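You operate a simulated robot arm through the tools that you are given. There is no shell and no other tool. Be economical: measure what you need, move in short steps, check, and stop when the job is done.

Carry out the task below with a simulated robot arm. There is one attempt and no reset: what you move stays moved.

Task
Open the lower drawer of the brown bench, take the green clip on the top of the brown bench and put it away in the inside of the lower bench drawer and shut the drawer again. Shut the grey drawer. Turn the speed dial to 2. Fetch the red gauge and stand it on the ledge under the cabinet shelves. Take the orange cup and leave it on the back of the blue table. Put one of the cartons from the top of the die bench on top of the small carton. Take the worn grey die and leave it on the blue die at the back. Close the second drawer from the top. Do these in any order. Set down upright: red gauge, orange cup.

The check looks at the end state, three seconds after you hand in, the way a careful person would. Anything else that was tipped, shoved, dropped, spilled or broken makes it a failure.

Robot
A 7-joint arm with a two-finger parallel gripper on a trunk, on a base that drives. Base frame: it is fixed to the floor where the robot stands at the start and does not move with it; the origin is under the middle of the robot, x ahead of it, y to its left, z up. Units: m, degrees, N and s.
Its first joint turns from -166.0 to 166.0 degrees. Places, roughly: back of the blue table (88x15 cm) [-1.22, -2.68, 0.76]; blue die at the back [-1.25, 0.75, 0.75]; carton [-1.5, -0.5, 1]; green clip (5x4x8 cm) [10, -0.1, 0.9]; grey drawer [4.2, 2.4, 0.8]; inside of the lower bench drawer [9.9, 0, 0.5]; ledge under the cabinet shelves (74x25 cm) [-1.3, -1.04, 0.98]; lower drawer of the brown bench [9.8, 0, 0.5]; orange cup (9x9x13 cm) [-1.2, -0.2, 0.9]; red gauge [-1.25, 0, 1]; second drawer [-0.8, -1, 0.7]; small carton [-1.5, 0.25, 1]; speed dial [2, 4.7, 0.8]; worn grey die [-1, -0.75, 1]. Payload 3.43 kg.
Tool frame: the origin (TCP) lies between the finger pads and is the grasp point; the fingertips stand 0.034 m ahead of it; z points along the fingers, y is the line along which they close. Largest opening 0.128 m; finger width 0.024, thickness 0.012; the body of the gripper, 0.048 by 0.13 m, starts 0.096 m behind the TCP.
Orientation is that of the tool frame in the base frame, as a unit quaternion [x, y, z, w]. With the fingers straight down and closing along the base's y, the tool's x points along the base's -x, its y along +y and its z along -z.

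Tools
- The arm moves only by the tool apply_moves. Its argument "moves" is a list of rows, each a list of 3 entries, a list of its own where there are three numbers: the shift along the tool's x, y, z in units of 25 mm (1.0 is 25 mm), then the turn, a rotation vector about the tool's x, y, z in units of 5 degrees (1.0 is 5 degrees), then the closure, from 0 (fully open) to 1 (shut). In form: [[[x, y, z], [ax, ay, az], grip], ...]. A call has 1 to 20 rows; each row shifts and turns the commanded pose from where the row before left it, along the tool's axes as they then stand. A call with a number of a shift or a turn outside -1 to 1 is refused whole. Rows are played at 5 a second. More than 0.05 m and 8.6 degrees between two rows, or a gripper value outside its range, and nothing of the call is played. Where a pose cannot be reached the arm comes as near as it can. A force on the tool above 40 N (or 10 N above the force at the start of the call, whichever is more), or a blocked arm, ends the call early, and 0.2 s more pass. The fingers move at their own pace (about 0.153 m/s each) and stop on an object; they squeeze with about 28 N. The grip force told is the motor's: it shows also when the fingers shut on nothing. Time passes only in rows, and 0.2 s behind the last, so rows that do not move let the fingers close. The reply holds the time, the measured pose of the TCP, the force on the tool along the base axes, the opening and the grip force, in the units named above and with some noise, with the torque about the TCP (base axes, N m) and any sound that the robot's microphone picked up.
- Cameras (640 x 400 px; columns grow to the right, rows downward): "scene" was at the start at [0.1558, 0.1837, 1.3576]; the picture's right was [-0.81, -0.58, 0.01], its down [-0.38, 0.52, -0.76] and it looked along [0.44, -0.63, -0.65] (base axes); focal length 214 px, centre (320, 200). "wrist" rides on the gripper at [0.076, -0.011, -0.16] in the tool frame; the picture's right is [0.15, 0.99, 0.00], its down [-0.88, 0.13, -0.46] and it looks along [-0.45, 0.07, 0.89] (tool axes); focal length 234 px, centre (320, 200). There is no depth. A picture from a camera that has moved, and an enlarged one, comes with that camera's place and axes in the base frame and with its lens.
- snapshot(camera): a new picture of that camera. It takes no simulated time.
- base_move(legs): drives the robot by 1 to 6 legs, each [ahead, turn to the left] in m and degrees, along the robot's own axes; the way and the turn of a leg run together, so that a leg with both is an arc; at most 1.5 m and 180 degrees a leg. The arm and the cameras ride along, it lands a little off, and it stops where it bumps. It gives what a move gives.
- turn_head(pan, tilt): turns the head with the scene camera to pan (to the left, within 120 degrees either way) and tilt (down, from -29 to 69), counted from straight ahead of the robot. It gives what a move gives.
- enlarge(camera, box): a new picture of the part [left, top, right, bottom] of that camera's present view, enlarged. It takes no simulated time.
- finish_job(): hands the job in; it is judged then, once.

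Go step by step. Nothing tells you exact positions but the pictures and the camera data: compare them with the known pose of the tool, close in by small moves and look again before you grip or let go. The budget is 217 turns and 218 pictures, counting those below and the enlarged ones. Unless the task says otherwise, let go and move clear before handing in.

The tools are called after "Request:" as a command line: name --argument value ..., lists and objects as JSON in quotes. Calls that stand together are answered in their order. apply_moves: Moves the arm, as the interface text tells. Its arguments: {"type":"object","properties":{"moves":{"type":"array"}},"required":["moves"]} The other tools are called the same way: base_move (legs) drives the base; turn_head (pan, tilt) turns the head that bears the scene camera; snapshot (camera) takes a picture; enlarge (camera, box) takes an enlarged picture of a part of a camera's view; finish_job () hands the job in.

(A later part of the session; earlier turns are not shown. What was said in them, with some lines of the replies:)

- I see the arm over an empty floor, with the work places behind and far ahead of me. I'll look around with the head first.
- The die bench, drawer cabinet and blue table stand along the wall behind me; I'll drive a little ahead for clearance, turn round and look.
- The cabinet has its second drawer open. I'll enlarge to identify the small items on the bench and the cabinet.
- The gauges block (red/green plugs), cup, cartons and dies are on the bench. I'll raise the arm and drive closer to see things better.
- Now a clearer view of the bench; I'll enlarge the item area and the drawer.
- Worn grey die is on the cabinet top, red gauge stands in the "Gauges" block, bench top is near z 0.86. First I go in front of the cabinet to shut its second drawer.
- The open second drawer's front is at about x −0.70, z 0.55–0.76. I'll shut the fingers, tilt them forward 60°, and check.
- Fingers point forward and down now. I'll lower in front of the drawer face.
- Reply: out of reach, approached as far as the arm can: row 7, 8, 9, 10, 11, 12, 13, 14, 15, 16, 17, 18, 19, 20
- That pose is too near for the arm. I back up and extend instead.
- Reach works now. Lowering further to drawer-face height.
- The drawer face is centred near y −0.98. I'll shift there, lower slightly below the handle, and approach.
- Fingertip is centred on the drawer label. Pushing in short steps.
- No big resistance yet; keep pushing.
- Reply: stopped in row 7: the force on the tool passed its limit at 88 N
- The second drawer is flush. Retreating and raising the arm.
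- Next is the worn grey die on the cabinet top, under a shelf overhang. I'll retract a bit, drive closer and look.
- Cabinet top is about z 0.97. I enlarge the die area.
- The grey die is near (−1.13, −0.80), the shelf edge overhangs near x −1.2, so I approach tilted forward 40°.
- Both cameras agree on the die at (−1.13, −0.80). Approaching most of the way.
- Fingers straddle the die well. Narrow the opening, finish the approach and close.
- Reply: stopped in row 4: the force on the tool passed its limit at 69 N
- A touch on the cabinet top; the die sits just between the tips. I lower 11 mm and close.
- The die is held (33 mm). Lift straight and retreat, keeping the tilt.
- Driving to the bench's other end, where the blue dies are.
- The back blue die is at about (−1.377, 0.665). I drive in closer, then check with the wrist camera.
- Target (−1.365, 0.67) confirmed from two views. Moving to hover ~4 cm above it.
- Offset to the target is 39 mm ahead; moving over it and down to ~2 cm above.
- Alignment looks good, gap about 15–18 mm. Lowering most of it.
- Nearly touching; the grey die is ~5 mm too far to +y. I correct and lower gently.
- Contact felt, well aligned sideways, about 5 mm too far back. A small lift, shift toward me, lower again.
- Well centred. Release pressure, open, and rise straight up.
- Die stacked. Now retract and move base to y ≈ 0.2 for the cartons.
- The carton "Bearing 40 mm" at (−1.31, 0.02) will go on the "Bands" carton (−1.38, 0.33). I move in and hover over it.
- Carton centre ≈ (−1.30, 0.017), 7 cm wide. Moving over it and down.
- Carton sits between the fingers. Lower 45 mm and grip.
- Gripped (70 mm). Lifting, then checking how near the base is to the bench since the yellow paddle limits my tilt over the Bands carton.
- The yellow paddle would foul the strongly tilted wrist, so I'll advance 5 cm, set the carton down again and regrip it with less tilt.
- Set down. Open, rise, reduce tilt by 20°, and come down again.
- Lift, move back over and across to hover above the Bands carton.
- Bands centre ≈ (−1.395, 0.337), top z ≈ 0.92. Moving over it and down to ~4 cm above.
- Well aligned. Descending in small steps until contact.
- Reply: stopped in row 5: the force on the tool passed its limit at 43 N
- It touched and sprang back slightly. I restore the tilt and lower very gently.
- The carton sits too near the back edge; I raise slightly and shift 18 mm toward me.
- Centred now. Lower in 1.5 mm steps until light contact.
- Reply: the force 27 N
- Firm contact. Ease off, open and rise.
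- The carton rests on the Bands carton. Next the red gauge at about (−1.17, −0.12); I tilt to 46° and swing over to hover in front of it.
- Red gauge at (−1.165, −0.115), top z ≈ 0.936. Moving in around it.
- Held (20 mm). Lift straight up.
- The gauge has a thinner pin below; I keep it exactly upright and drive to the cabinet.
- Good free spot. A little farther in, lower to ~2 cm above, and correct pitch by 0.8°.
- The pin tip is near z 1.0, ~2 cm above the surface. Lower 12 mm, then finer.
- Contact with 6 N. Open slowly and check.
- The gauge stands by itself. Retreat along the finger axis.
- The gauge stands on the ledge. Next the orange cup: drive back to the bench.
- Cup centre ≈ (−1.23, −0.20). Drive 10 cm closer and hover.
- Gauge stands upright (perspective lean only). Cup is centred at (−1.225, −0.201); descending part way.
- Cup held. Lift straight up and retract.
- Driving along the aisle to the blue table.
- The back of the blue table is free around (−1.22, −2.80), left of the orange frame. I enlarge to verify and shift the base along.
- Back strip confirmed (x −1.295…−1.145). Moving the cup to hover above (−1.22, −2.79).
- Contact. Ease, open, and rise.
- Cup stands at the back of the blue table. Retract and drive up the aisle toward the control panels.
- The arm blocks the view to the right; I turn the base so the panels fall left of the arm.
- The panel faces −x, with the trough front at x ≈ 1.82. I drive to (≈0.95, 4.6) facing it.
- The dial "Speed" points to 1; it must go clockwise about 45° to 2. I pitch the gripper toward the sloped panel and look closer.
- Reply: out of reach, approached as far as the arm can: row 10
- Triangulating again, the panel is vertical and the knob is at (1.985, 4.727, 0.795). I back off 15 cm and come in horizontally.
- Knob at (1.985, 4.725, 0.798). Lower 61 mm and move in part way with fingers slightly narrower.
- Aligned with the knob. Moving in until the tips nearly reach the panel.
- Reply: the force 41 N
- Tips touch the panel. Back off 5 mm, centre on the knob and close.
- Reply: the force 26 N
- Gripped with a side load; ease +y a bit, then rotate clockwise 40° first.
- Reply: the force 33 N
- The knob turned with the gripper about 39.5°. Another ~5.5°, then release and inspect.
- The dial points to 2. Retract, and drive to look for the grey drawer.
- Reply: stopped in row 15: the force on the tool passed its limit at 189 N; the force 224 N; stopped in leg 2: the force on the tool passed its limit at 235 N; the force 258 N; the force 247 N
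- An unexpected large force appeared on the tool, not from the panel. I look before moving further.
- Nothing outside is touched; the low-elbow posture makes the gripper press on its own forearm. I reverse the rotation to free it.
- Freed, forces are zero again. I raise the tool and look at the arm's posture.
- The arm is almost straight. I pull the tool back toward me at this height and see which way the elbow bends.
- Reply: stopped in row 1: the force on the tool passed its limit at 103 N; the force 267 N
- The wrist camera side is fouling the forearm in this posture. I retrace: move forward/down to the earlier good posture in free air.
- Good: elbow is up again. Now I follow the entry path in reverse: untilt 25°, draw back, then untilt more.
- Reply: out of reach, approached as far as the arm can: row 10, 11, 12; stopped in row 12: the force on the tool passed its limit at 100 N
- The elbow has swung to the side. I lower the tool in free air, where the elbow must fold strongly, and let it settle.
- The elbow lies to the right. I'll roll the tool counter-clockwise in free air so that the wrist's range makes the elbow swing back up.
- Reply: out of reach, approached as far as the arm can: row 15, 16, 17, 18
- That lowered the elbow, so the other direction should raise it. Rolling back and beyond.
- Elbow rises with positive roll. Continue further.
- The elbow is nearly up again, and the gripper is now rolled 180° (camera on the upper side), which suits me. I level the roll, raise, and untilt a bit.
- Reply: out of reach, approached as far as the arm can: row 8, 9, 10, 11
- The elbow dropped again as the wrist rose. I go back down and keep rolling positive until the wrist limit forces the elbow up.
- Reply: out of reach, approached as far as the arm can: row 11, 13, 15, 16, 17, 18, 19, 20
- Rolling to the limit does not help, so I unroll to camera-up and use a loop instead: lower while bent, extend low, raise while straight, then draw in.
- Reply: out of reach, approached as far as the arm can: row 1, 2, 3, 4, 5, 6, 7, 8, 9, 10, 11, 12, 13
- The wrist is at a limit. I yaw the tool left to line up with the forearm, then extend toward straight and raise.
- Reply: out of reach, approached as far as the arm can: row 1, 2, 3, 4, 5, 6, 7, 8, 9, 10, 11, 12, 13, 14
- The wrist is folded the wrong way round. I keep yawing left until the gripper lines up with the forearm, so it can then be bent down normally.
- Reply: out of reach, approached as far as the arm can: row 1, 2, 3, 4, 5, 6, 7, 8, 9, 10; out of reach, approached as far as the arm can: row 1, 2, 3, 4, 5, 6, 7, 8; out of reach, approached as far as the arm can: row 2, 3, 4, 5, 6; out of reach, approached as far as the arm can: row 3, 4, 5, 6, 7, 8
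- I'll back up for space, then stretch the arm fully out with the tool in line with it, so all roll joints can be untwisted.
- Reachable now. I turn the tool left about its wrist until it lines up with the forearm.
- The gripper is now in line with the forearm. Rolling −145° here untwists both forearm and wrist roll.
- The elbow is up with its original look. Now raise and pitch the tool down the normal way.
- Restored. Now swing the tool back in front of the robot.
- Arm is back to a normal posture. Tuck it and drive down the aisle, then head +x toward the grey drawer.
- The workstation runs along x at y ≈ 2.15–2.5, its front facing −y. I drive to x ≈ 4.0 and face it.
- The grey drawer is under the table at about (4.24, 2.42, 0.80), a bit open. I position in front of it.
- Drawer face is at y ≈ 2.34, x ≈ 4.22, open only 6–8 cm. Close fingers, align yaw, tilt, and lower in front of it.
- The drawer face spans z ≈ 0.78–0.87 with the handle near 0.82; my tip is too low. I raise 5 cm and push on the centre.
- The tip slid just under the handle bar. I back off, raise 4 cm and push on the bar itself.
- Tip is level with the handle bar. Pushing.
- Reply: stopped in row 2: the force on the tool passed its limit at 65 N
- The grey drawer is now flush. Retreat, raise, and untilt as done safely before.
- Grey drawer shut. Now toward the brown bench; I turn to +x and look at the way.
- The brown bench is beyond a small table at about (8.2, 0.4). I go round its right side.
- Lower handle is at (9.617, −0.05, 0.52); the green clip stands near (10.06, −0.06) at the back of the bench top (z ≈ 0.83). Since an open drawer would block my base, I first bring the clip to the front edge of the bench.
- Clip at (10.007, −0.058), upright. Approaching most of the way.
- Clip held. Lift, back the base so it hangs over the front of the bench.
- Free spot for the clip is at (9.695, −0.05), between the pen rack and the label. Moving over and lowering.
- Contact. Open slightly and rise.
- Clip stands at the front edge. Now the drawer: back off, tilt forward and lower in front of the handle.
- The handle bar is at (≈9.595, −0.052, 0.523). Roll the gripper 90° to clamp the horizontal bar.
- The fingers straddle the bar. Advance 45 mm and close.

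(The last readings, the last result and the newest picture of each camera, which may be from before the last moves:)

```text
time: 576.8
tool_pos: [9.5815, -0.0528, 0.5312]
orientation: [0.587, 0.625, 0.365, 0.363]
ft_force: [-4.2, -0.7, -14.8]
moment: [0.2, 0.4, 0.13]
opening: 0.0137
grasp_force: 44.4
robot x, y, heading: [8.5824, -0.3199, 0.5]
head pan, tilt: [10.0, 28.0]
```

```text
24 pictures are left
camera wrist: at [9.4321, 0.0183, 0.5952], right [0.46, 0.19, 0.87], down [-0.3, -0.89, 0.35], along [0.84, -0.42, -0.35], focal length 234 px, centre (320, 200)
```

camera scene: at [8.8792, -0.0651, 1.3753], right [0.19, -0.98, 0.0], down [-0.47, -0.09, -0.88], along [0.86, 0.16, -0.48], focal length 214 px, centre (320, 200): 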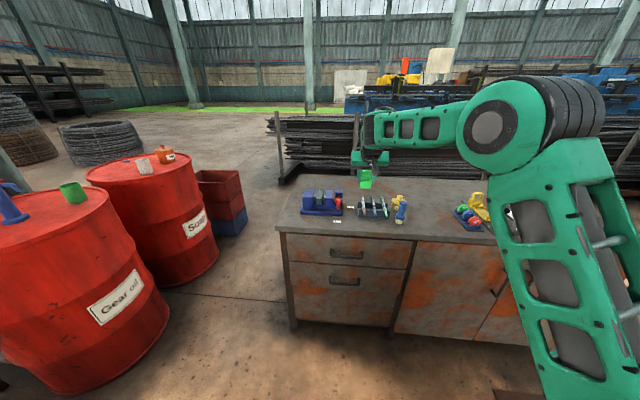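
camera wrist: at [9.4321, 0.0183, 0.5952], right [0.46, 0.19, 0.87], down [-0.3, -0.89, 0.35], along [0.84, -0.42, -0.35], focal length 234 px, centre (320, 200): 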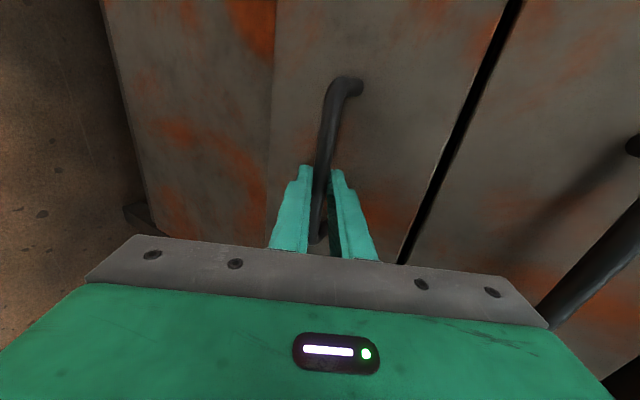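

Bar is clamped. Pull straight back with the arm.

Request:
apply_moves --moves '[[[0, -0.12, 0], [0, 0, 0], 1], [[0.02, -0.28, -0.53], [0, 0, 0], 1], [[0.03, -0.37, -0.71], [0, 0, 0], 1], [[0.03, -0.37, -0.71], [0, 0, 0], 1], [[0.03, -0.37, -0.71], [0, 0, 0], 1], [[0.03, -0.37, -0.71], [0, 0, 0], 1], [[0.03, -0.37, -0.71], [0, 0, 0], 1], [[0.03, -0.37, -0.71], [0, 0, 0], 1], [[0.03, -0.37, -0.71], [0, 0, 0], 1], [[0.03, -0.37, -0.71], [0, 0, 0], 1]]'

Request:
enlarge --camera "scene" --box '[270, 170, 450, 320]'

```text
time: 579.0
tool_pos: [9.407, -0.0543, 0.5327]
orientation: [0.588, 0.624, 0.365, 0.363]
ft_force: [1.0, -31.8, 0.0]
moment: [-0.56, -0.01, -0.62]
opening: 0.0135
grasp_force: 44.5
robot x, y, heading: [8.5835, -0.3181, 0.7]
head pan, tilt: [10.0, 28.0]
```

```text
2.67 times, centred on (360, 245) of scene
camera zoom: at [8.7779, -0.0673, 1.3754], right [0.18, -0.98, 0.0], down [-0.47, -0.09, -0.88], along [0.86, 0.16, -0.48], focal length 572 px, centre (213, 80)
```

zoom: 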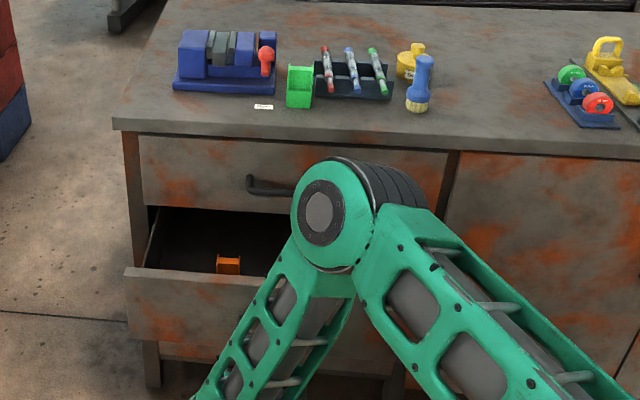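

The drawer is open about 17 cm. A little more, then release and retreat.

Request:
apply_moves --moves '[[[-0.12, -0.37, -0.71], [0, 0, 0], 1], [[-0.05, -0.37, -0.71], [0, 0, 0], 1], [[0, 0, 0], [0, 0, 0], 0.7], [[0, 0, 0], [0, 0, 0], 0.55], [[0, 0, -0.8], [0, 0, 0], 0.5], [[0, 0, -0.8], [0, 0, 0], 0.5]]'

Request:
snapshot --camera "wrist"

```text
time: 580.4
tool_pos: [9.3302, -0.0605, 0.5517]
orientation: [0.587, 0.624, 0.366, 0.363]
ft_force: [-0.1, -0.2, 0.3]
moment: [0.01, -0.01, -0.01]
opening: 0.064
grasp_force: 0.0
robot x, y, heading: [8.5852, -0.3193, 0.8]
head pan, tilt: [10.0, 28.0]
```

```text
22 pictures are left
camera wrist: at [9.1815, 0.0105, 0.6145], right [0.45, 0.19, 0.87], down [-0.3, -0.89, 0.35], along [0.84, -0.42, -0.35], focal length 234 px, centre (320, 200)
```

wrist: 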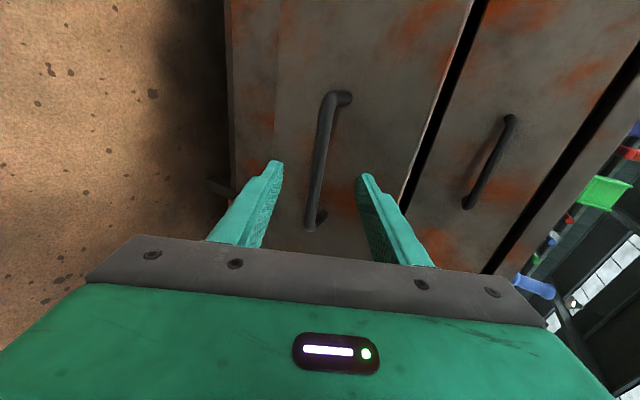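

Released. Back off, roll the gripper back, and go up for the clip.

Request:
base_move --legs '[[-0.15, 0]]'

Request:
apply_moves --moves '[[[0, 0, 0], [0, 0, -1], 0.4], [[0, 0, 0], [0, 0, -1], 0.4], [[0, 0, 0], [0, 0, -1], 0.4], [[0, 0, 0], [0, 0, -1], 0.4], [[0, 0, 0], [0, 0, -1], 0.4], [[0, 0, 0], [0, 0, -1], 0.4], [[0, 0, 0], [0, 0, -1], 0.4], [[0, 0, 0], [0, 0, -1], 0.4], [[0, 0, 0], [0, 0, -1], 0.4], [[0, 0, 0], [0, 0, -1], 0.4], [[0, 0, 0], [0, 0, -1], 0.4], [[0, 0, 0], [0, 0, -1], 0.4], [[0, 0, 0], [0, 0, -1], 0.4], [[0, 0, 0], [0, 0, -1], 0.4], [[0, 0, 0], [0, 0, -1], 0.4], [[0, 0, 0], [0, 0, -1], 0.4], [[0, 0, 0], [0, 0, -1], 0.4], [[0, 0, 0], [0, 0, -1], 0.4]]'

Request:
apply_moves --moves '[[[-0.88, 0, 0.3], [0, 0, 0], 0.4], [[-0.88, 0, 0.3], [0, 0, 0], 0.4], [[-0.88, 0, 0.1], [0, 0, 0], 0.4], [[-0.88, 0, -0.1], [0, 0, 0], 0.4], [[-0.88, 0, -0.3], [0, 0, 0], 0.4], [[-0.88, 0, -0.47], [0, 0, 0], 0.4], [[-0.88, 0, -0.47], [0, 0, 0], 0.4], [[-0.88, 0, -0.47], [0, 0, 0], 0.4], [[-0.88, 0, -0.47], [0, 0, 0], 0.4], [[-0.88, 0, -0.47], [0, 0, 0], 0.4], [[-0.88, 0, -0.47], [0, 0, 0], 0.4], [[-0.88, 0, -0.47], [0, 0, 0], 0.4], [[-0.88, 0, -0.47], [0, 0, 0], 0.4], [[-0.88, 0, -0.47], [0, 0.5, 0], 0.4], [[-0.85, 0, -0.5], [0, 0.5, 0], 0.4], [[-0.8, 0, -0.55], [0, 1, 0], 0.4], [[-0.7, 0, -0.7], [0, 1, 0], 0.4], [[-0.7, 0, -0.7], [0, 1, 0], 0.4], [[-0.6, 0, -0.8], [0, 1, 0], 0.4], [[-0.6, 0, -0.8], [0, 0, 0], 0.4]]'

```text
time: 581.8
tool_pos: [9.1804, -0.0617, 0.5522]
orientation: [0.587, 0.624, 0.365, 0.364]
ft_force: [0.1, -0.4, -0.7]
moment: [0.01, 0.01, -0.01]
opening: 0.0643
grasp_force: 0.1
robot x, y, heading: [8.4323, -0.3223, 0.5]
head pan, tilt: [10.0, 28.0]
```

```text
time: 585.6
tool_pos: [9.1741, -0.0627, 0.5604]
orientation: [-0.026, 0.853, 0.001, 0.521]
ft_force: [-1.3, -1.6, -0.6]
moment: [-0.02, 0.01, 0.0]
opening: 0.0768
grasp_force: 0.1
robot x, y, heading: [8.4322, -0.3215, 0.5]
head pan, tilt: [10.0, 28.0]
```

```text
time: 589.8
tool_pos: [9.2162, -0.049, 1.0286]
orientation: [-0.027, 0.946, -0.004, 0.323]
ft_force: [-0.1, -0.5, 0.2]
moment: [-0.02, -0.02, 0.02]
opening: 0.0766
grasp_force: 0.1
robot x, y, heading: [8.4341, -0.3207, 0.6]
head pan, tilt: [10.0, 28.0]
```

Request:
base_move --legs '[[0.25, 0]]'

Request:
apply_moves --moves '[[[-0.5, 0, 0.7], [0, 0.15, 0], 0.5], [[-0.5, 0, 0.7], [0, 0, 0], 0.52], [[-0.5, 0, 0.7], [0, 0, 0], 0.52], [[-0.5, 0, 0.7], [0, 0, 0], 0.52], [[-0.5, 0, 0.7], [0, 0, 0], 0.52], [[-0.5, 0, 0.7], [0, 0, 0], 0.52], [[-0.3, 0, 0.7], [0, 0, 0], 0.52]]'

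Request:
snapshot --camera "wrist"

```text
time: 591.7
tool_pos: [9.4759, -0.0475, 1.0296]
orientation: [-0.025, 0.946, -0.004, 0.324]
ft_force: [0.5, -0.6, -0.7]
moment: [-0.01, 0.01, 0.02]
opening: 0.0767
grasp_force: 0.1
robot x, y, heading: [8.6891, -0.3181, 0.4]
head pan, tilt: [10.0, 28.0]
```

```text
time: 593.3
tool_pos: [9.6015, -0.0429, 0.9934]
orientation: [-0.024, 0.946, -0.004, 0.324]
ft_force: [-0.3, -0.1, 0.0]
moment: [0.02, 0.02, 0.02]
opening: 0.0613
grasp_force: 0.0
robot x, y, heading: [8.689, -0.3186, 0.4]
head pan, tilt: [10.0, 28.0]
```

```text
21 pictures are left
camera wrist: at [9.4451, -0.0579, 1.0738], right [-0.16, 0.98, -0.11], down [0.41, 0.17, 0.9], along [0.9, 0.1, -0.43], focal length 234 px, centre (320, 200)
```

wrist: 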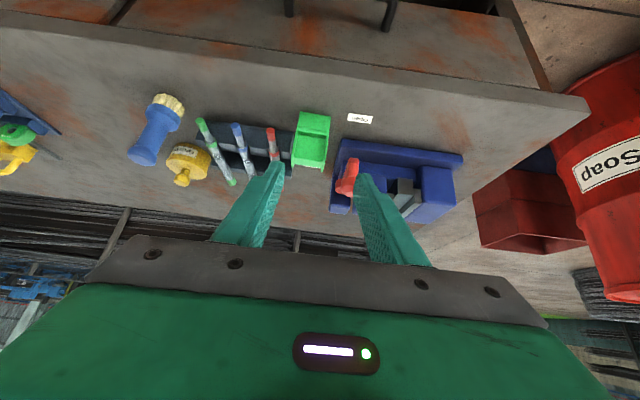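

Clip located at (9.694, −0.051). Descend and grip.

Request:
apply_moves --moves '[[[0, -0.11, 0.95], [0, 0, 0], 0.52], [[0, -0.11, 0.95], [0, 0, 0], 0.52], [[0, -0.11, 0.95], [0, 0, 0], 0.52], [[0, -0.11, 0.95], [0, 0, 0], 0.52]]'

Request:
snapshot --camera "wrist"

```text
time: 594.3
tool_pos: [9.6639, -0.0543, 0.9184]
orientation: [-0.025, 0.946, -0.004, 0.324]
ft_force: [-1.0, 0.8, 0.1]
moment: [0.01, 0.01, 0.03]
opening: 0.0613
grasp_force: 0.1
robot x, y, heading: [8.6924, -0.3161, 0.5]
head pan, tilt: [10.0, 28.0]
```

```text
20 pictures are left
camera wrist: at [9.5052, -0.0694, 0.9985], right [-0.16, 0.98, -0.11], down [0.41, 0.17, 0.9], along [0.9, 0.1, -0.43], focal length 234 px, centre (320, 200)
```

wrist: 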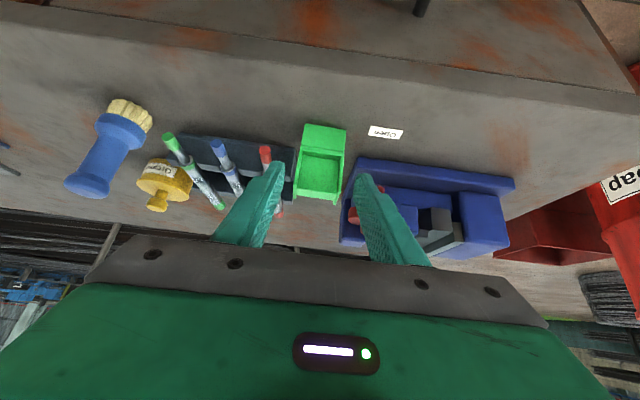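

Request:
apply_moves --moves '[[[0.09, 0, 1], [0, 0, 0], 0.52], [[0.09, 0, 1], [0, 0, 0], 0.52], [[0, 0, 0], [0, 0, 0], 0.7], [[0, 0, 0], [0, 0, 0], 1], [[0, 0, 0], [0, 0, 0], 1], [[-0.6, 0, -0.8], [0, 0, 0], 1], [[-0.6, 0, -0.8], [0, 0, 0], 1], [[-0.6, 0, -0.8], [0, 0, 0], 1], [[-0.6, 0, -0.8], [0, 0, 0], 1], [[-0.6, 0, -0.8], [0, 0, 0], 1]]'

Request:
snapshot --camera "wrist"

```text
time: 596.5
tool_pos: [9.687, -0.0499, 1.0025]
orientation: [-0.025, 0.946, -0.005, 0.324]
ft_force: [0.1, -0.4, -0.9]
moment: [-0.02, -0.02, 0.02]
opening: 0.0445
grasp_force: 28.2
robot x, y, heading: [8.6889, -0.3157, 0.5]
head pan, tilt: [10.0, 28.0]
```

```text
19 pictures are left
camera wrist: at [9.5301, -0.0659, 1.0817], right [-0.16, 0.98, -0.11], down [0.41, 0.17, 0.9], along [0.9, 0.1, -0.43], focal length 234 px, centre (320, 200)
```

wrist: 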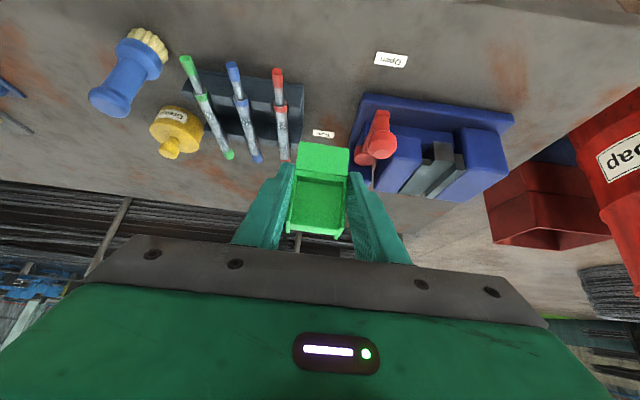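

Clip held. Move back over the open drawer, make the tool nearly upright so it fits between drawer front and bench, and lower partly.

Request:
apply_moves --moves '[[[0.9, -0.2, -0.7], [0, 0, 0], 1], [[0.9, -0.2, -0.7], [0, 0, 0], 1], [[0.9, -0.2, -0.7], [0, 0, 0], 1], [[0.9, -0.2, -0.7], [0, 0, 0], 1], [[0.9, -0.2, -0.7], [0, 0, 0], 1], [[0.9, -0.2, -0.7], [0, 0, 0], 1], [[0, 0, 0], [0, 1, 0], 1], [[0, 0, 0], [0, 1, 0], 1], [[0, 0, 0], [0, 1, 0], 1], [[0, 0, 0], [0, 1, 0], 1], [[0, 0, 0], [0, 1, 0], 1], [[0.2, 0, 0.97], [0, 0, 0], 1], [[0.2, 0, 0.97], [0, 0, 0], 1], [[0.2, 0, 0.97], [0, 0, 0], 1], [[0.2, 0, 0.97], [0, 0, 0], 1], [[0.2, 0, 0.97], [0, 0, 0], 1], [[0.2, 0, 0.97], [0, 0, 0], 1]]'

Request:
snapshot --camera "wrist"

Request:
snapshot --camera "scene"

```text
time: 600.1
tool_pos: [9.5209, -0.0911, 0.8524]
orientation: [-0.023, 0.993, -0.009, 0.112]
ft_force: [0.0, 0.3, -0.4]
moment: [0.02, -0.02, 0.0]
opening: 0.0441
grasp_force: 28.3
robot x, y, heading: [8.6848, -0.3177, 0.3]
head pan, tilt: [10.0, 28.0]
```

```text
18 pictures are left
camera wrist: at [9.4125, -0.1028, 0.992], right [-0.19, 0.98, -0.06], down [0.75, 0.18, 0.64], along [0.63, 0.08, -0.77], focal length 234 px, centre (320, 200)
```

wrist: 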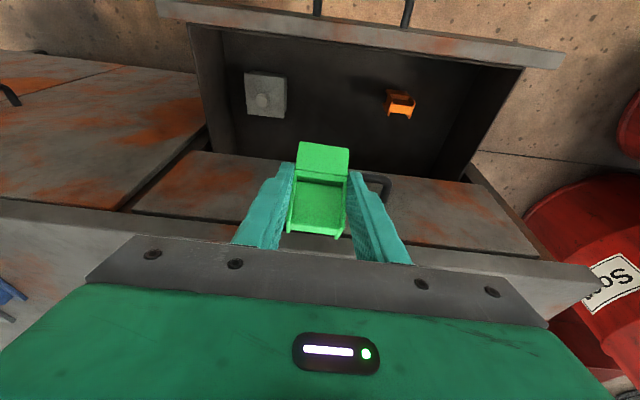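

```text
17 pictures are left
camera scene: at [8.8854, -0.0663, 1.3754], right [0.18, -0.98, 0.0], down [-0.47, -0.09, -0.88], along [0.86, 0.16, -0.48], focal length 214 px, centre (320, 200)
```

scene: 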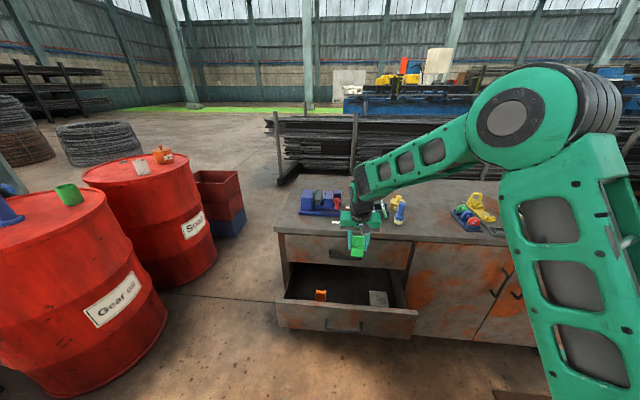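

Inside: an orange piece at y ≈ 0.056 and a grey box at y ≈ −0.21, free in between. Lower the clip into the gap.

Request:
apply_moves --moves '[[[0.22, 0.4, 0.97], [0, 0, 0], 1], [[0.22, 0.35, 0.97], [0, 0, 0], 1], [[0.22, 0, 0.97], [0, 0, 0], 1], [[0.22, 0, 0.97], [0, 0, 0], 1], [[0.22, 0, 0.97], [0, 0, 0], 1], [[0.22, 0, 0.97], [0, 0, 0], 1], [[0.22, 0, 0.97], [0, 0, 0], 1], [[0.22, 0, 0.97], [0, 0, 0], 1], [[0.22, 0, 0.97], [0, 0, 0], 1], [[0.22, 0, 0.97], [0, 0, 0], 1]]'

Request:
snapshot --camera "wrist"

```text
time: 602.3
tool_pos: [9.5208, -0.0784, 0.6058]
orientation: [-0.024, 0.993, -0.009, 0.111]
ft_force: [0.2, 0.3, 0.4]
moment: [-0.01, 0.0, 0.01]
opening: 0.0443
grasp_force: 28.7
robot x, y, heading: [8.6927, -0.3201, 0.7]
head pan, tilt: [10.0, 28.0]
```

```text
16 pictures are left
camera wrist: at [9.4109, -0.0903, 0.7438], right [-0.19, 0.98, -0.06], down [0.75, 0.18, 0.64], along [0.63, 0.08, -0.77], focal length 234 px, centre (320, 200)
```

wrist: 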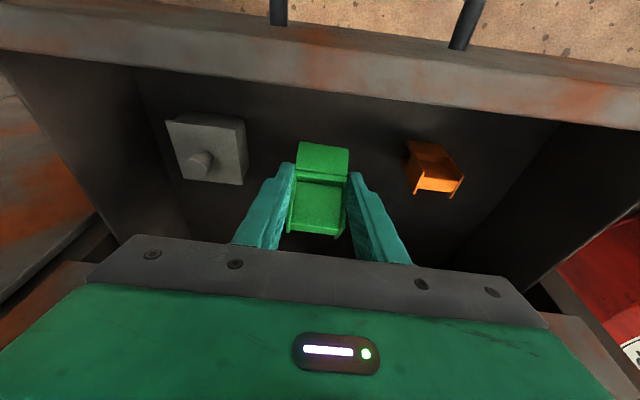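

Request:
apply_moves --moves '[[[0.11, 0, 0.49], [0, 0, 0], 1], [[0.11, 0, 0.49], [0, 0, 0], 1], [[0.11, 0, 0.49], [0, 0, 0], 1], [[0.06, 0, 0.25], [0, 0, 0], 1], [[0.04, 0, 0.16], [0, 0, 0], 1], [[0, 0, 0], [0, 0, 0], 1]]'

```text
time: 603.7
tool_pos: [9.519, -0.0796, 0.5575]
orientation: [-0.023, 0.993, -0.009, 0.112]
ft_force: [0.2, 0.3, -0.7]
moment: [-0.01, 0.01, 0.01]
opening: 0.0443
grasp_force: 28.0
robot x, y, heading: [8.6881, -0.3187, 0.5]
head pan, tilt: [10.0, 28.0]
```

Request:
apply_moves --moves '[[[0.04, 0, 0.16], [0, 0, 0], 1], [[0.04, 0, 0.16], [0, 0, 0], 1], [[0.04, 0, 0.16], [0, 0, 0], 1], [[0.04, 0, 0.16], [0, 0, 0], 1], [[0.02, 0, 0.1], [0, 0, 0], 1], [[0, 0, 0], [0, 0, 0], 1]]'

Request:
snapshot --camera "wrist"

```text
time: 605.1
tool_pos: [9.5192, -0.0809, 0.5382]
orientation: [-0.024, 0.993, -0.009, 0.112]
ft_force: [-0.1, 1.4, -0.4]
moment: [-0.01, 0.03, -0.04]
opening: 0.0445
grasp_force: 28.0
robot x, y, heading: [8.6893, -0.3184, 0.8]
head pan, tilt: [10.0, 28.0]
```

```text
15 pictures are left
camera wrist: at [9.4097, -0.0923, 0.6772], right [-0.19, 0.98, -0.06], down [0.75, 0.18, 0.64], along [0.63, 0.08, -0.77], focal length 234 px, centre (320, 200)
```

wrist: 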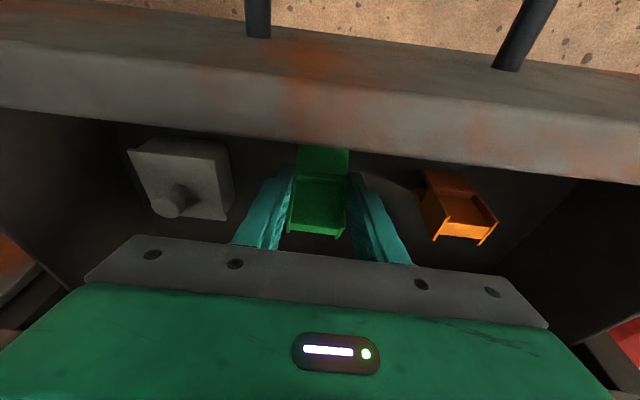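

Request:
apply_moves --moves '[[[0.04, 0, 0.16], [0, 0, 0], 1], [[0.04, 0, 0.16], [0, 0, 0], 1], [[0.04, 0, 0.16], [0, 0, 0], 1], [[0.04, 0, 0.16], [0, 0, 0], 1], [[0, 0, 0], [0, 0, 0], 1]]'

```text
time: 606.3
tool_pos: [9.5178, -0.0814, 0.522]
orientation: [-0.024, 0.993, -0.009, 0.111]
ft_force: [1.1, 0.9, -0.7]
moment: [0.0, -0.01, 0.0]
opening: 0.0446
grasp_force: 27.9
robot x, y, heading: [8.6898, -0.3209, 0.3]
head pan, tilt: [10.0, 28.0]
```

Request:
apply_moves --moves '[[[0.04, 0, 0.16], [0, 0, 0], 1], [[0.04, 0, 0.16], [0, 0, 0], 1], [[0.04, 0, 0.16], [0, 0, 0], 1], [[0, 0, 0], [0, 0, 0], 1]]'

```text
time: 607.3
tool_pos: [9.5184, -0.0818, 0.51]
orientation: [-0.023, 0.993, -0.01, 0.112]
ft_force: [0.2, 3.7, 21.1]
moment: [0.46, -0.41, 0.06]
opening: 0.0444
grasp_force: 27.9
robot x, y, heading: [8.6892, -0.3163, 0.4]
head pan, tilt: [10.0, 28.0]
```

Floor contact. Ease, open a little, and lift out.

Request:
apply_moves --moves '[[[-0.01, 0, -0.06], [0, 0, 0], 0.62], [[0, 0, 0], [0, 0, 0], 0.55], [[0, 0, 0], [0, 0, 0], 0.45], [[0, 0, 0], [0, 0, 0], 0.45], [[-0.1, 0, -0.4], [0, 0, 0], 0.45], [[-0.22, 0, -0.97], [0, 0, 0], 0.45], [[-0.22, 0, -0.97], [0, 0, 0], 0.45], [[-0.22, 0, -0.97], [0, 0, 0], 0.45], [[-0.22, 0, -0.97], [0, 0, 0], 0.45], [[-0.22, 0, -0.97], [0, 0, 0], 0.45], [[-0.22, 0, -0.97], [0, 0, 0], 0.45], [[-0.22, 0, -0.97], [0, 0, 0], 0.45], [[-0.22, 0, -0.97], [0, 0, 0], 0.45], [[-0.22, 0, -0.97], [0, 0, 0], 0.45], [[-0.22, 0, -0.97], [0, 0, 0], 0.45], [[-0.22, 0, -0.97], [0, 0, 0], 0.45], [[-0.22, 0, -0.97], [0, 0, 0], 0.45], [[-0.22, 0, -0.97], [0, 0, 0], 0.45]]'

Request:
snapshot --camera "wrist"

```text
time: 611.1
tool_pos: [9.5188, -0.0721, 0.8439]
orientation: [-0.023, 0.993, -0.01, 0.112]
ft_force: [0.5, 0.3, -0.4]
moment: [-0.02, -0.01, -0.02]
opening: 0.0706
grasp_force: 0.1
robot x, y, heading: [8.6881, -0.3162, 0.6]
head pan, tilt: [10.0, 28.0]
```

```text
14 pictures are left
camera wrist: at [9.4098, -0.0851, 0.9825], right [-0.19, 0.98, -0.06], down [0.75, 0.18, 0.64], along [0.63, 0.08, -0.77], focal length 234 px, centre (320, 200)
```

wrist: 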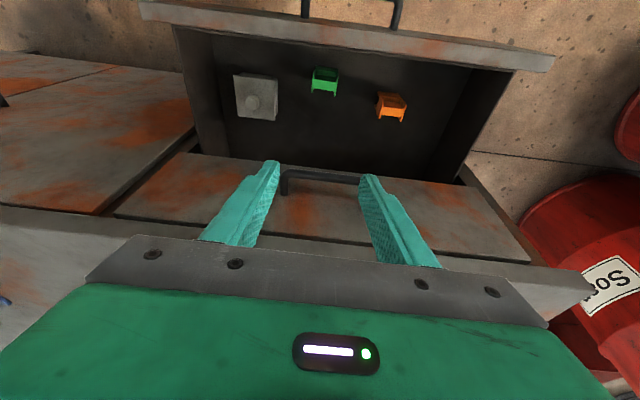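

The clip stands in the drawer. Now back away, tilt forward and lower in front of the drawer face to push it shut.

Request:
base_move --legs '[[-0.18, 0]]'

Request:
apply_moves --moves '[[[0, 0, 0], [0, -1, 0], 1], [[0, 0, 0], [0, -1, 0], 1], [[0, 0, 0], [0, -1, 0], 1], [[0, 0, 0], [0, -1, 0], 1], [[0, 0, 0], [0, -1, 0], 1], [[0, 0, 0], [0, -1, 0], 1], [[0, 0, 0], [0, -1, 0], 1], [[0, 0, 0], [0, -1, 0], 1], [[0, 0, 0], [0, -1, 0], 1], [[0, 0, 0], [0, -1, 0], 1], [[0.89, 0.1, 0.46], [0, 0, 0], 1], [[0.89, 0.1, 0.46], [0, 0, 0], 1], [[0.89, 0.1, 0.46], [0, 0, 0], 1], [[0.89, 0.1, 0.46], [0, 0, 0], 1], [[0.89, 0.1, 0.46], [0, 0, 0], 1], [[0.89, 0.1, 0.46], [0, 0, 0], 1], [[0.89, 0.1, 0.46], [0, 0, 0], 1], [[0.89, 0.1, 0.46], [0, 0, 0], 1], [[0.89, 0.1, 0.46], [0, 0, 0], 1]]'

Request:
snapshot --camera "wrist"

```text
time: 612.6
tool_pos: [9.3351, -0.071, 0.8421]
orientation: [-0.026, 0.993, -0.009, 0.112]
ft_force: [-0.4, 0.6, -0.1]
moment: [-0.02, -0.01, 0.03]
opening: 0.0703
grasp_force: 0.0
robot x, y, heading: [8.5117, -0.3199, 0.6]
head pan, tilt: [10.0, 28.0]
```

```text
time: 616.6
tool_pos: [9.3287, -0.0535, 0.628]
orientation: [-0.027, 0.85, 0.003, 0.526]
ft_force: [-0.1, 0.3, -0.6]
moment: [0.01, -0.04, 0.03]
opening: 0.0
grasp_force: 28.4
robot x, y, heading: [8.5047, -0.3194, 0.8]
head pan, tilt: [10.0, 28.0]
```

```text
13 pictures are left
camera wrist: at [9.1532, -0.0723, 0.6318], right [-0.11, 0.98, -0.16], down [-0.02, 0.15, 0.99], along [0.99, 0.11, 0.01], focal length 234 px, centre (320, 200)
```

wrist: 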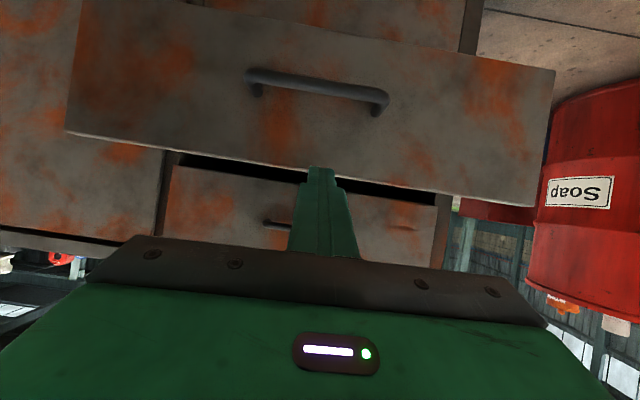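

Face top is at z ≈ 0.60, handle 0.50. Lower 6 cm and push in.

Request:
apply_moves --moves '[[[0.71, 0, 0.36], [0, 0, 0], 1], [[0.71, 0, 0.36], [0, 0, 0], 1], [[0.71, 0, 0.36], [0, 0, 0], 1], [[-0.445, 0, 0.895], [0, 0, 0], 1], [[-0.445, 0, 0.895], [0, 0, 0], 1], [[-0.3, 0, 0.6], [0, 0, 0], 1], [[-0.3, 0, 0.6], [0, 0, 0], 1], [[-0.3, 0, 0.6], [0, 0, 0], 1]]'

Request:
snapshot --camera "wrist"

```text
time: 618.4
tool_pos: [9.4299, -0.0529, 0.5702]
orientation: [-0.027, 0.85, 0.001, 0.527]
ft_force: [0.4, 0.3, 0.0]
moment: [-0.01, 0.01, -0.06]
opening: 0.0
grasp_force: 28.1
robot x, y, heading: [8.5065, -0.324, 0.7]
head pan, tilt: [10.0, 28.0]
```

```text
12 pictures are left
camera wrist: at [9.2542, -0.0702, 0.5733], right [-0.11, 0.98, -0.16], down [-0.02, 0.15, 0.99], along [0.99, 0.12, 0.01], focal length 234 px, centre (320, 200)
```

wrist: 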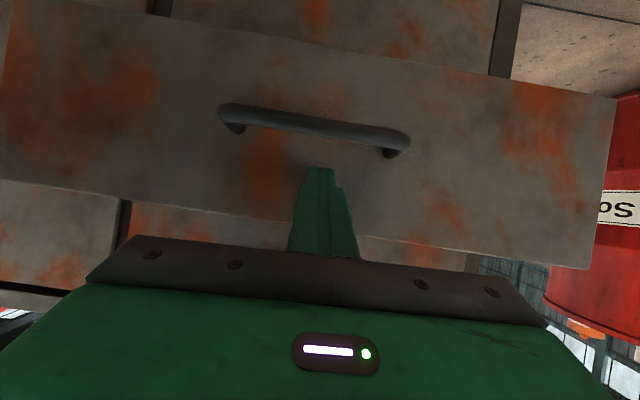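

Tip is on the face above the handle. Push until it stops.

Request:
apply_moves --moves '[[[-0.3, 0, 0.6], [0, 0, 0], 1], [[-0.3, 0, 0.6], [0, 0, 0], 1], [[-0.3, 0, 0.6], [0, 0, 0], 1], [[-0.3, 0, 0.6], [0, 0, 0], 1], [[-0.3, 0, 0.6], [0, 0, 0], 1], [[-0.3, 0, 0.6], [0, 0, 0], 1], [[-0.3, 0, 0.6], [0, 0, 0], 1], [[-0.3, 0, 0.6], [0, 0, 0], 1], [[-0.25, 0, 0.5], [0, 0, 0], 1], [[-0.25, 0, 0.5], [0, 0, 0], 1], [[-0.25, 0, 0.5], [0, 0, 0], 1], [[-0.25, 0, 0.5], [0, 0, 0], 1], [[-0.25, 0, 0.5], [0, 0, 0], 1], [[-0.25, 0, 0.5], [0, 0, 0], 1]]'

Request:
snapshot --camera "wrist"

```text
time: 620.9
tool_pos: [9.5983, -0.0405, 0.5781]
orientation: [-0.028, 0.848, 0.001, 0.529]
ft_force: [0.4, 0.4, -1.1]
moment: [0.02, -0.1, 0.04]
opening: 0.0001
grasp_force: 27.7
robot x, y, heading: [8.5086, -0.3212, 0.7]
head pan, tilt: [10.0, 28.0]
stopped in row 12: the force on the tool passed its limit at 97 N (the readings are from after the stop); the commanded pose is now the measured one
```

```text
11 pictures are left
camera wrist: at [9.4223, -0.0598, 0.5804], right [-0.11, 0.98, -0.16], down [-0.03, 0.16, 0.99], along [0.99, 0.12, 0.01], focal length 234 px, centre (320, 200)
```

wrist: 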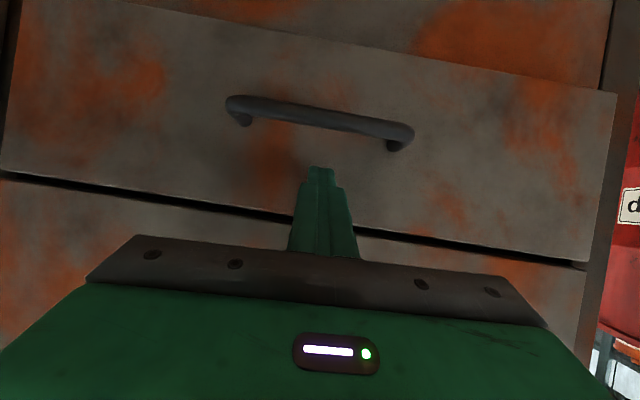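

It stopped hard. Retreat and verify that the drawer is flush.

Request:
apply_moves --moves '[[[0.445, 0, -0.895], [0, 0, 0], 1], [[0.445, 0, -0.895], [0, 0, 0], 1], [[0.445, 0, -0.895], [0, 0, 0], 1], [[0.445, 0, -0.895], [0, 0, 0], 1], [[0.445, 0, -0.895], [0, 0, 0], 1], [[0.445, 0, -0.895], [0, 0, 0], 1], [[0.445, 0, -0.895], [0, 0, 0], 1], [[0.445, 0, -0.895], [0, 0, 0], 1], [[-0.89, 0, -0.45], [0, 0, 0], 1], [[-0.89, 0, -0.45], [0, 0, 0], 1], [[-0.89, 0, -0.45], [0, 0, 0], 1], [[-0.89, 0, -0.45], [0, 0, 0], 1], [[-0.89, 0, -0.45], [0, 0, 0], 1], [[-0.89, 0, -0.45], [0, 0, 0], 1], [[-0.89, 0, -0.45], [0, 0, 0], 1], [[-0.89, 0, -0.45], [0, 0.5, 0], 1], [[-0.89, 0, -0.45], [0, 0.5, 0], 1], [[-0.85, 0, -0.5], [0, 1, 0], 1], [[-0.8, 0, -0.6], [0, 1, 0], 1], [[-0.7, 0, -0.7], [0, 1, 0], 1]]'

Request:
base_move --legs '[[-0.2, 0], [0, -25]]'

Request:
turn_head --pan 35 --tilt 30

Request:
snapshot --camera "scene"

```text
time: 625.1
tool_pos: [9.3947, -0.0427, 0.873]
orientation: [-0.028, 0.928, -0.005, 0.372]
ft_force: [0.8, 0.1, -0.5]
moment: [0.0, 0.0, -0.02]
opening: 0.0
grasp_force: 28.4
robot x, y, heading: [8.5066, -0.3231, 0.7]
head pan, tilt: [10.0, 28.0]
```

```text
time: 628.1
tool_pos: [9.228, -0.4445, 0.8727]
orientation: [0.173, 0.912, -0.085, 0.363]
ft_force: [0.6, 0.2, -0.2]
moment: [-0.04, -0.01, -0.01]
opening: 0.0
grasp_force: 27.6
robot x, y, heading: [8.3088, -0.3125, -24.2]
head pan, tilt: [10.0, 28.0]
```

```text
time: 629.0
tool_pos: [9.2178, -0.4404, 0.8833]
orientation: [0.173, 0.909, -0.086, 0.37]
ft_force: [-0.1, 0.0, -0.6]
moment: [0.0, -0.03, 0.0]
opening: 0.0001
grasp_force: 27.7
robot x, y, heading: [8.3089, -0.3151, -24.6]
head pan, tilt: [35.0, 30.0]
```

```text
10 pictures are left
camera scene: at [8.5922, -0.1289, 1.3724], right [0.19, -0.98, -0.01], down [-0.5, -0.09, -0.86], along [0.84, 0.16, -0.51], focal length 214 px, centre (320, 200)
```

scene: 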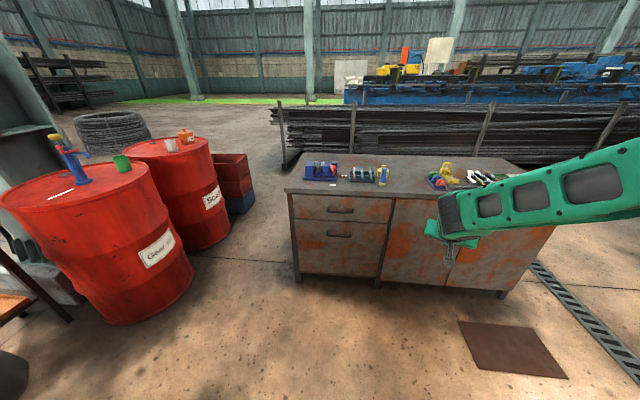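

Request:
enlarge --camera "scene" --box '[270, 145, 430, 300]'

```text
2.58 times, centred on (350, 222) of scene
camera zoom: at [8.5922, -0.1289, 1.3724], right [0.19, -0.98, -0.01], down [-0.5, -0.09, -0.86], along [0.84, 0.16, -0.51], focal length 554 px, centre (243, 142)
```

zoom: 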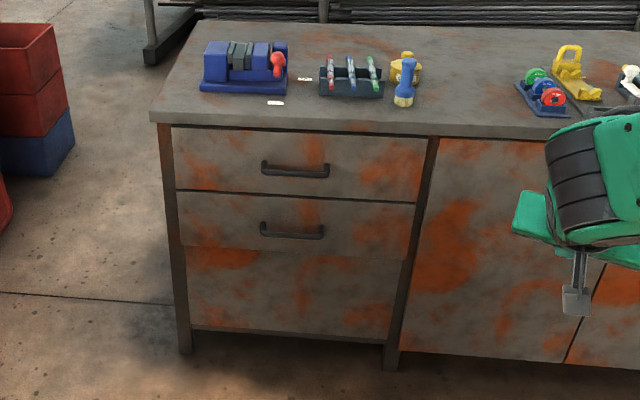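

The lower bench drawer is shut with the clip inside. The bench top is undisturbed and the gripper is clear, so all tasks are done and I hand in.

Request:
finish_job

```text
The job is handed in.
```

I carried out all eight tasks and handed the job in; I checked each with the cameras as I finished it, but did not go back for a final look at the earlier ones.

- **Drawers:** the second cabinet drawer, the grey drawer and the lower bench drawer are shut, with the green clip inside the last one.
- **Speed dial:** it points to 2.
- **Red gauge and orange cup:** the gauge stands upright on the ledge under the cabinet shelves. The cup stands upright at the back of the blue table.
- **Carton:** the "Bearing 40 mm" carton is on top of the "Bands" carton. I took "Bands" to be the small carton because it was the only one at the stated spot. It may have slid a few millimetres as I set the other down.
- **Grey die:** it sits on the blue die at the back.

After I turned the dial, the arm folded against itself for a while. I saw nothing on the panel touched or moved.
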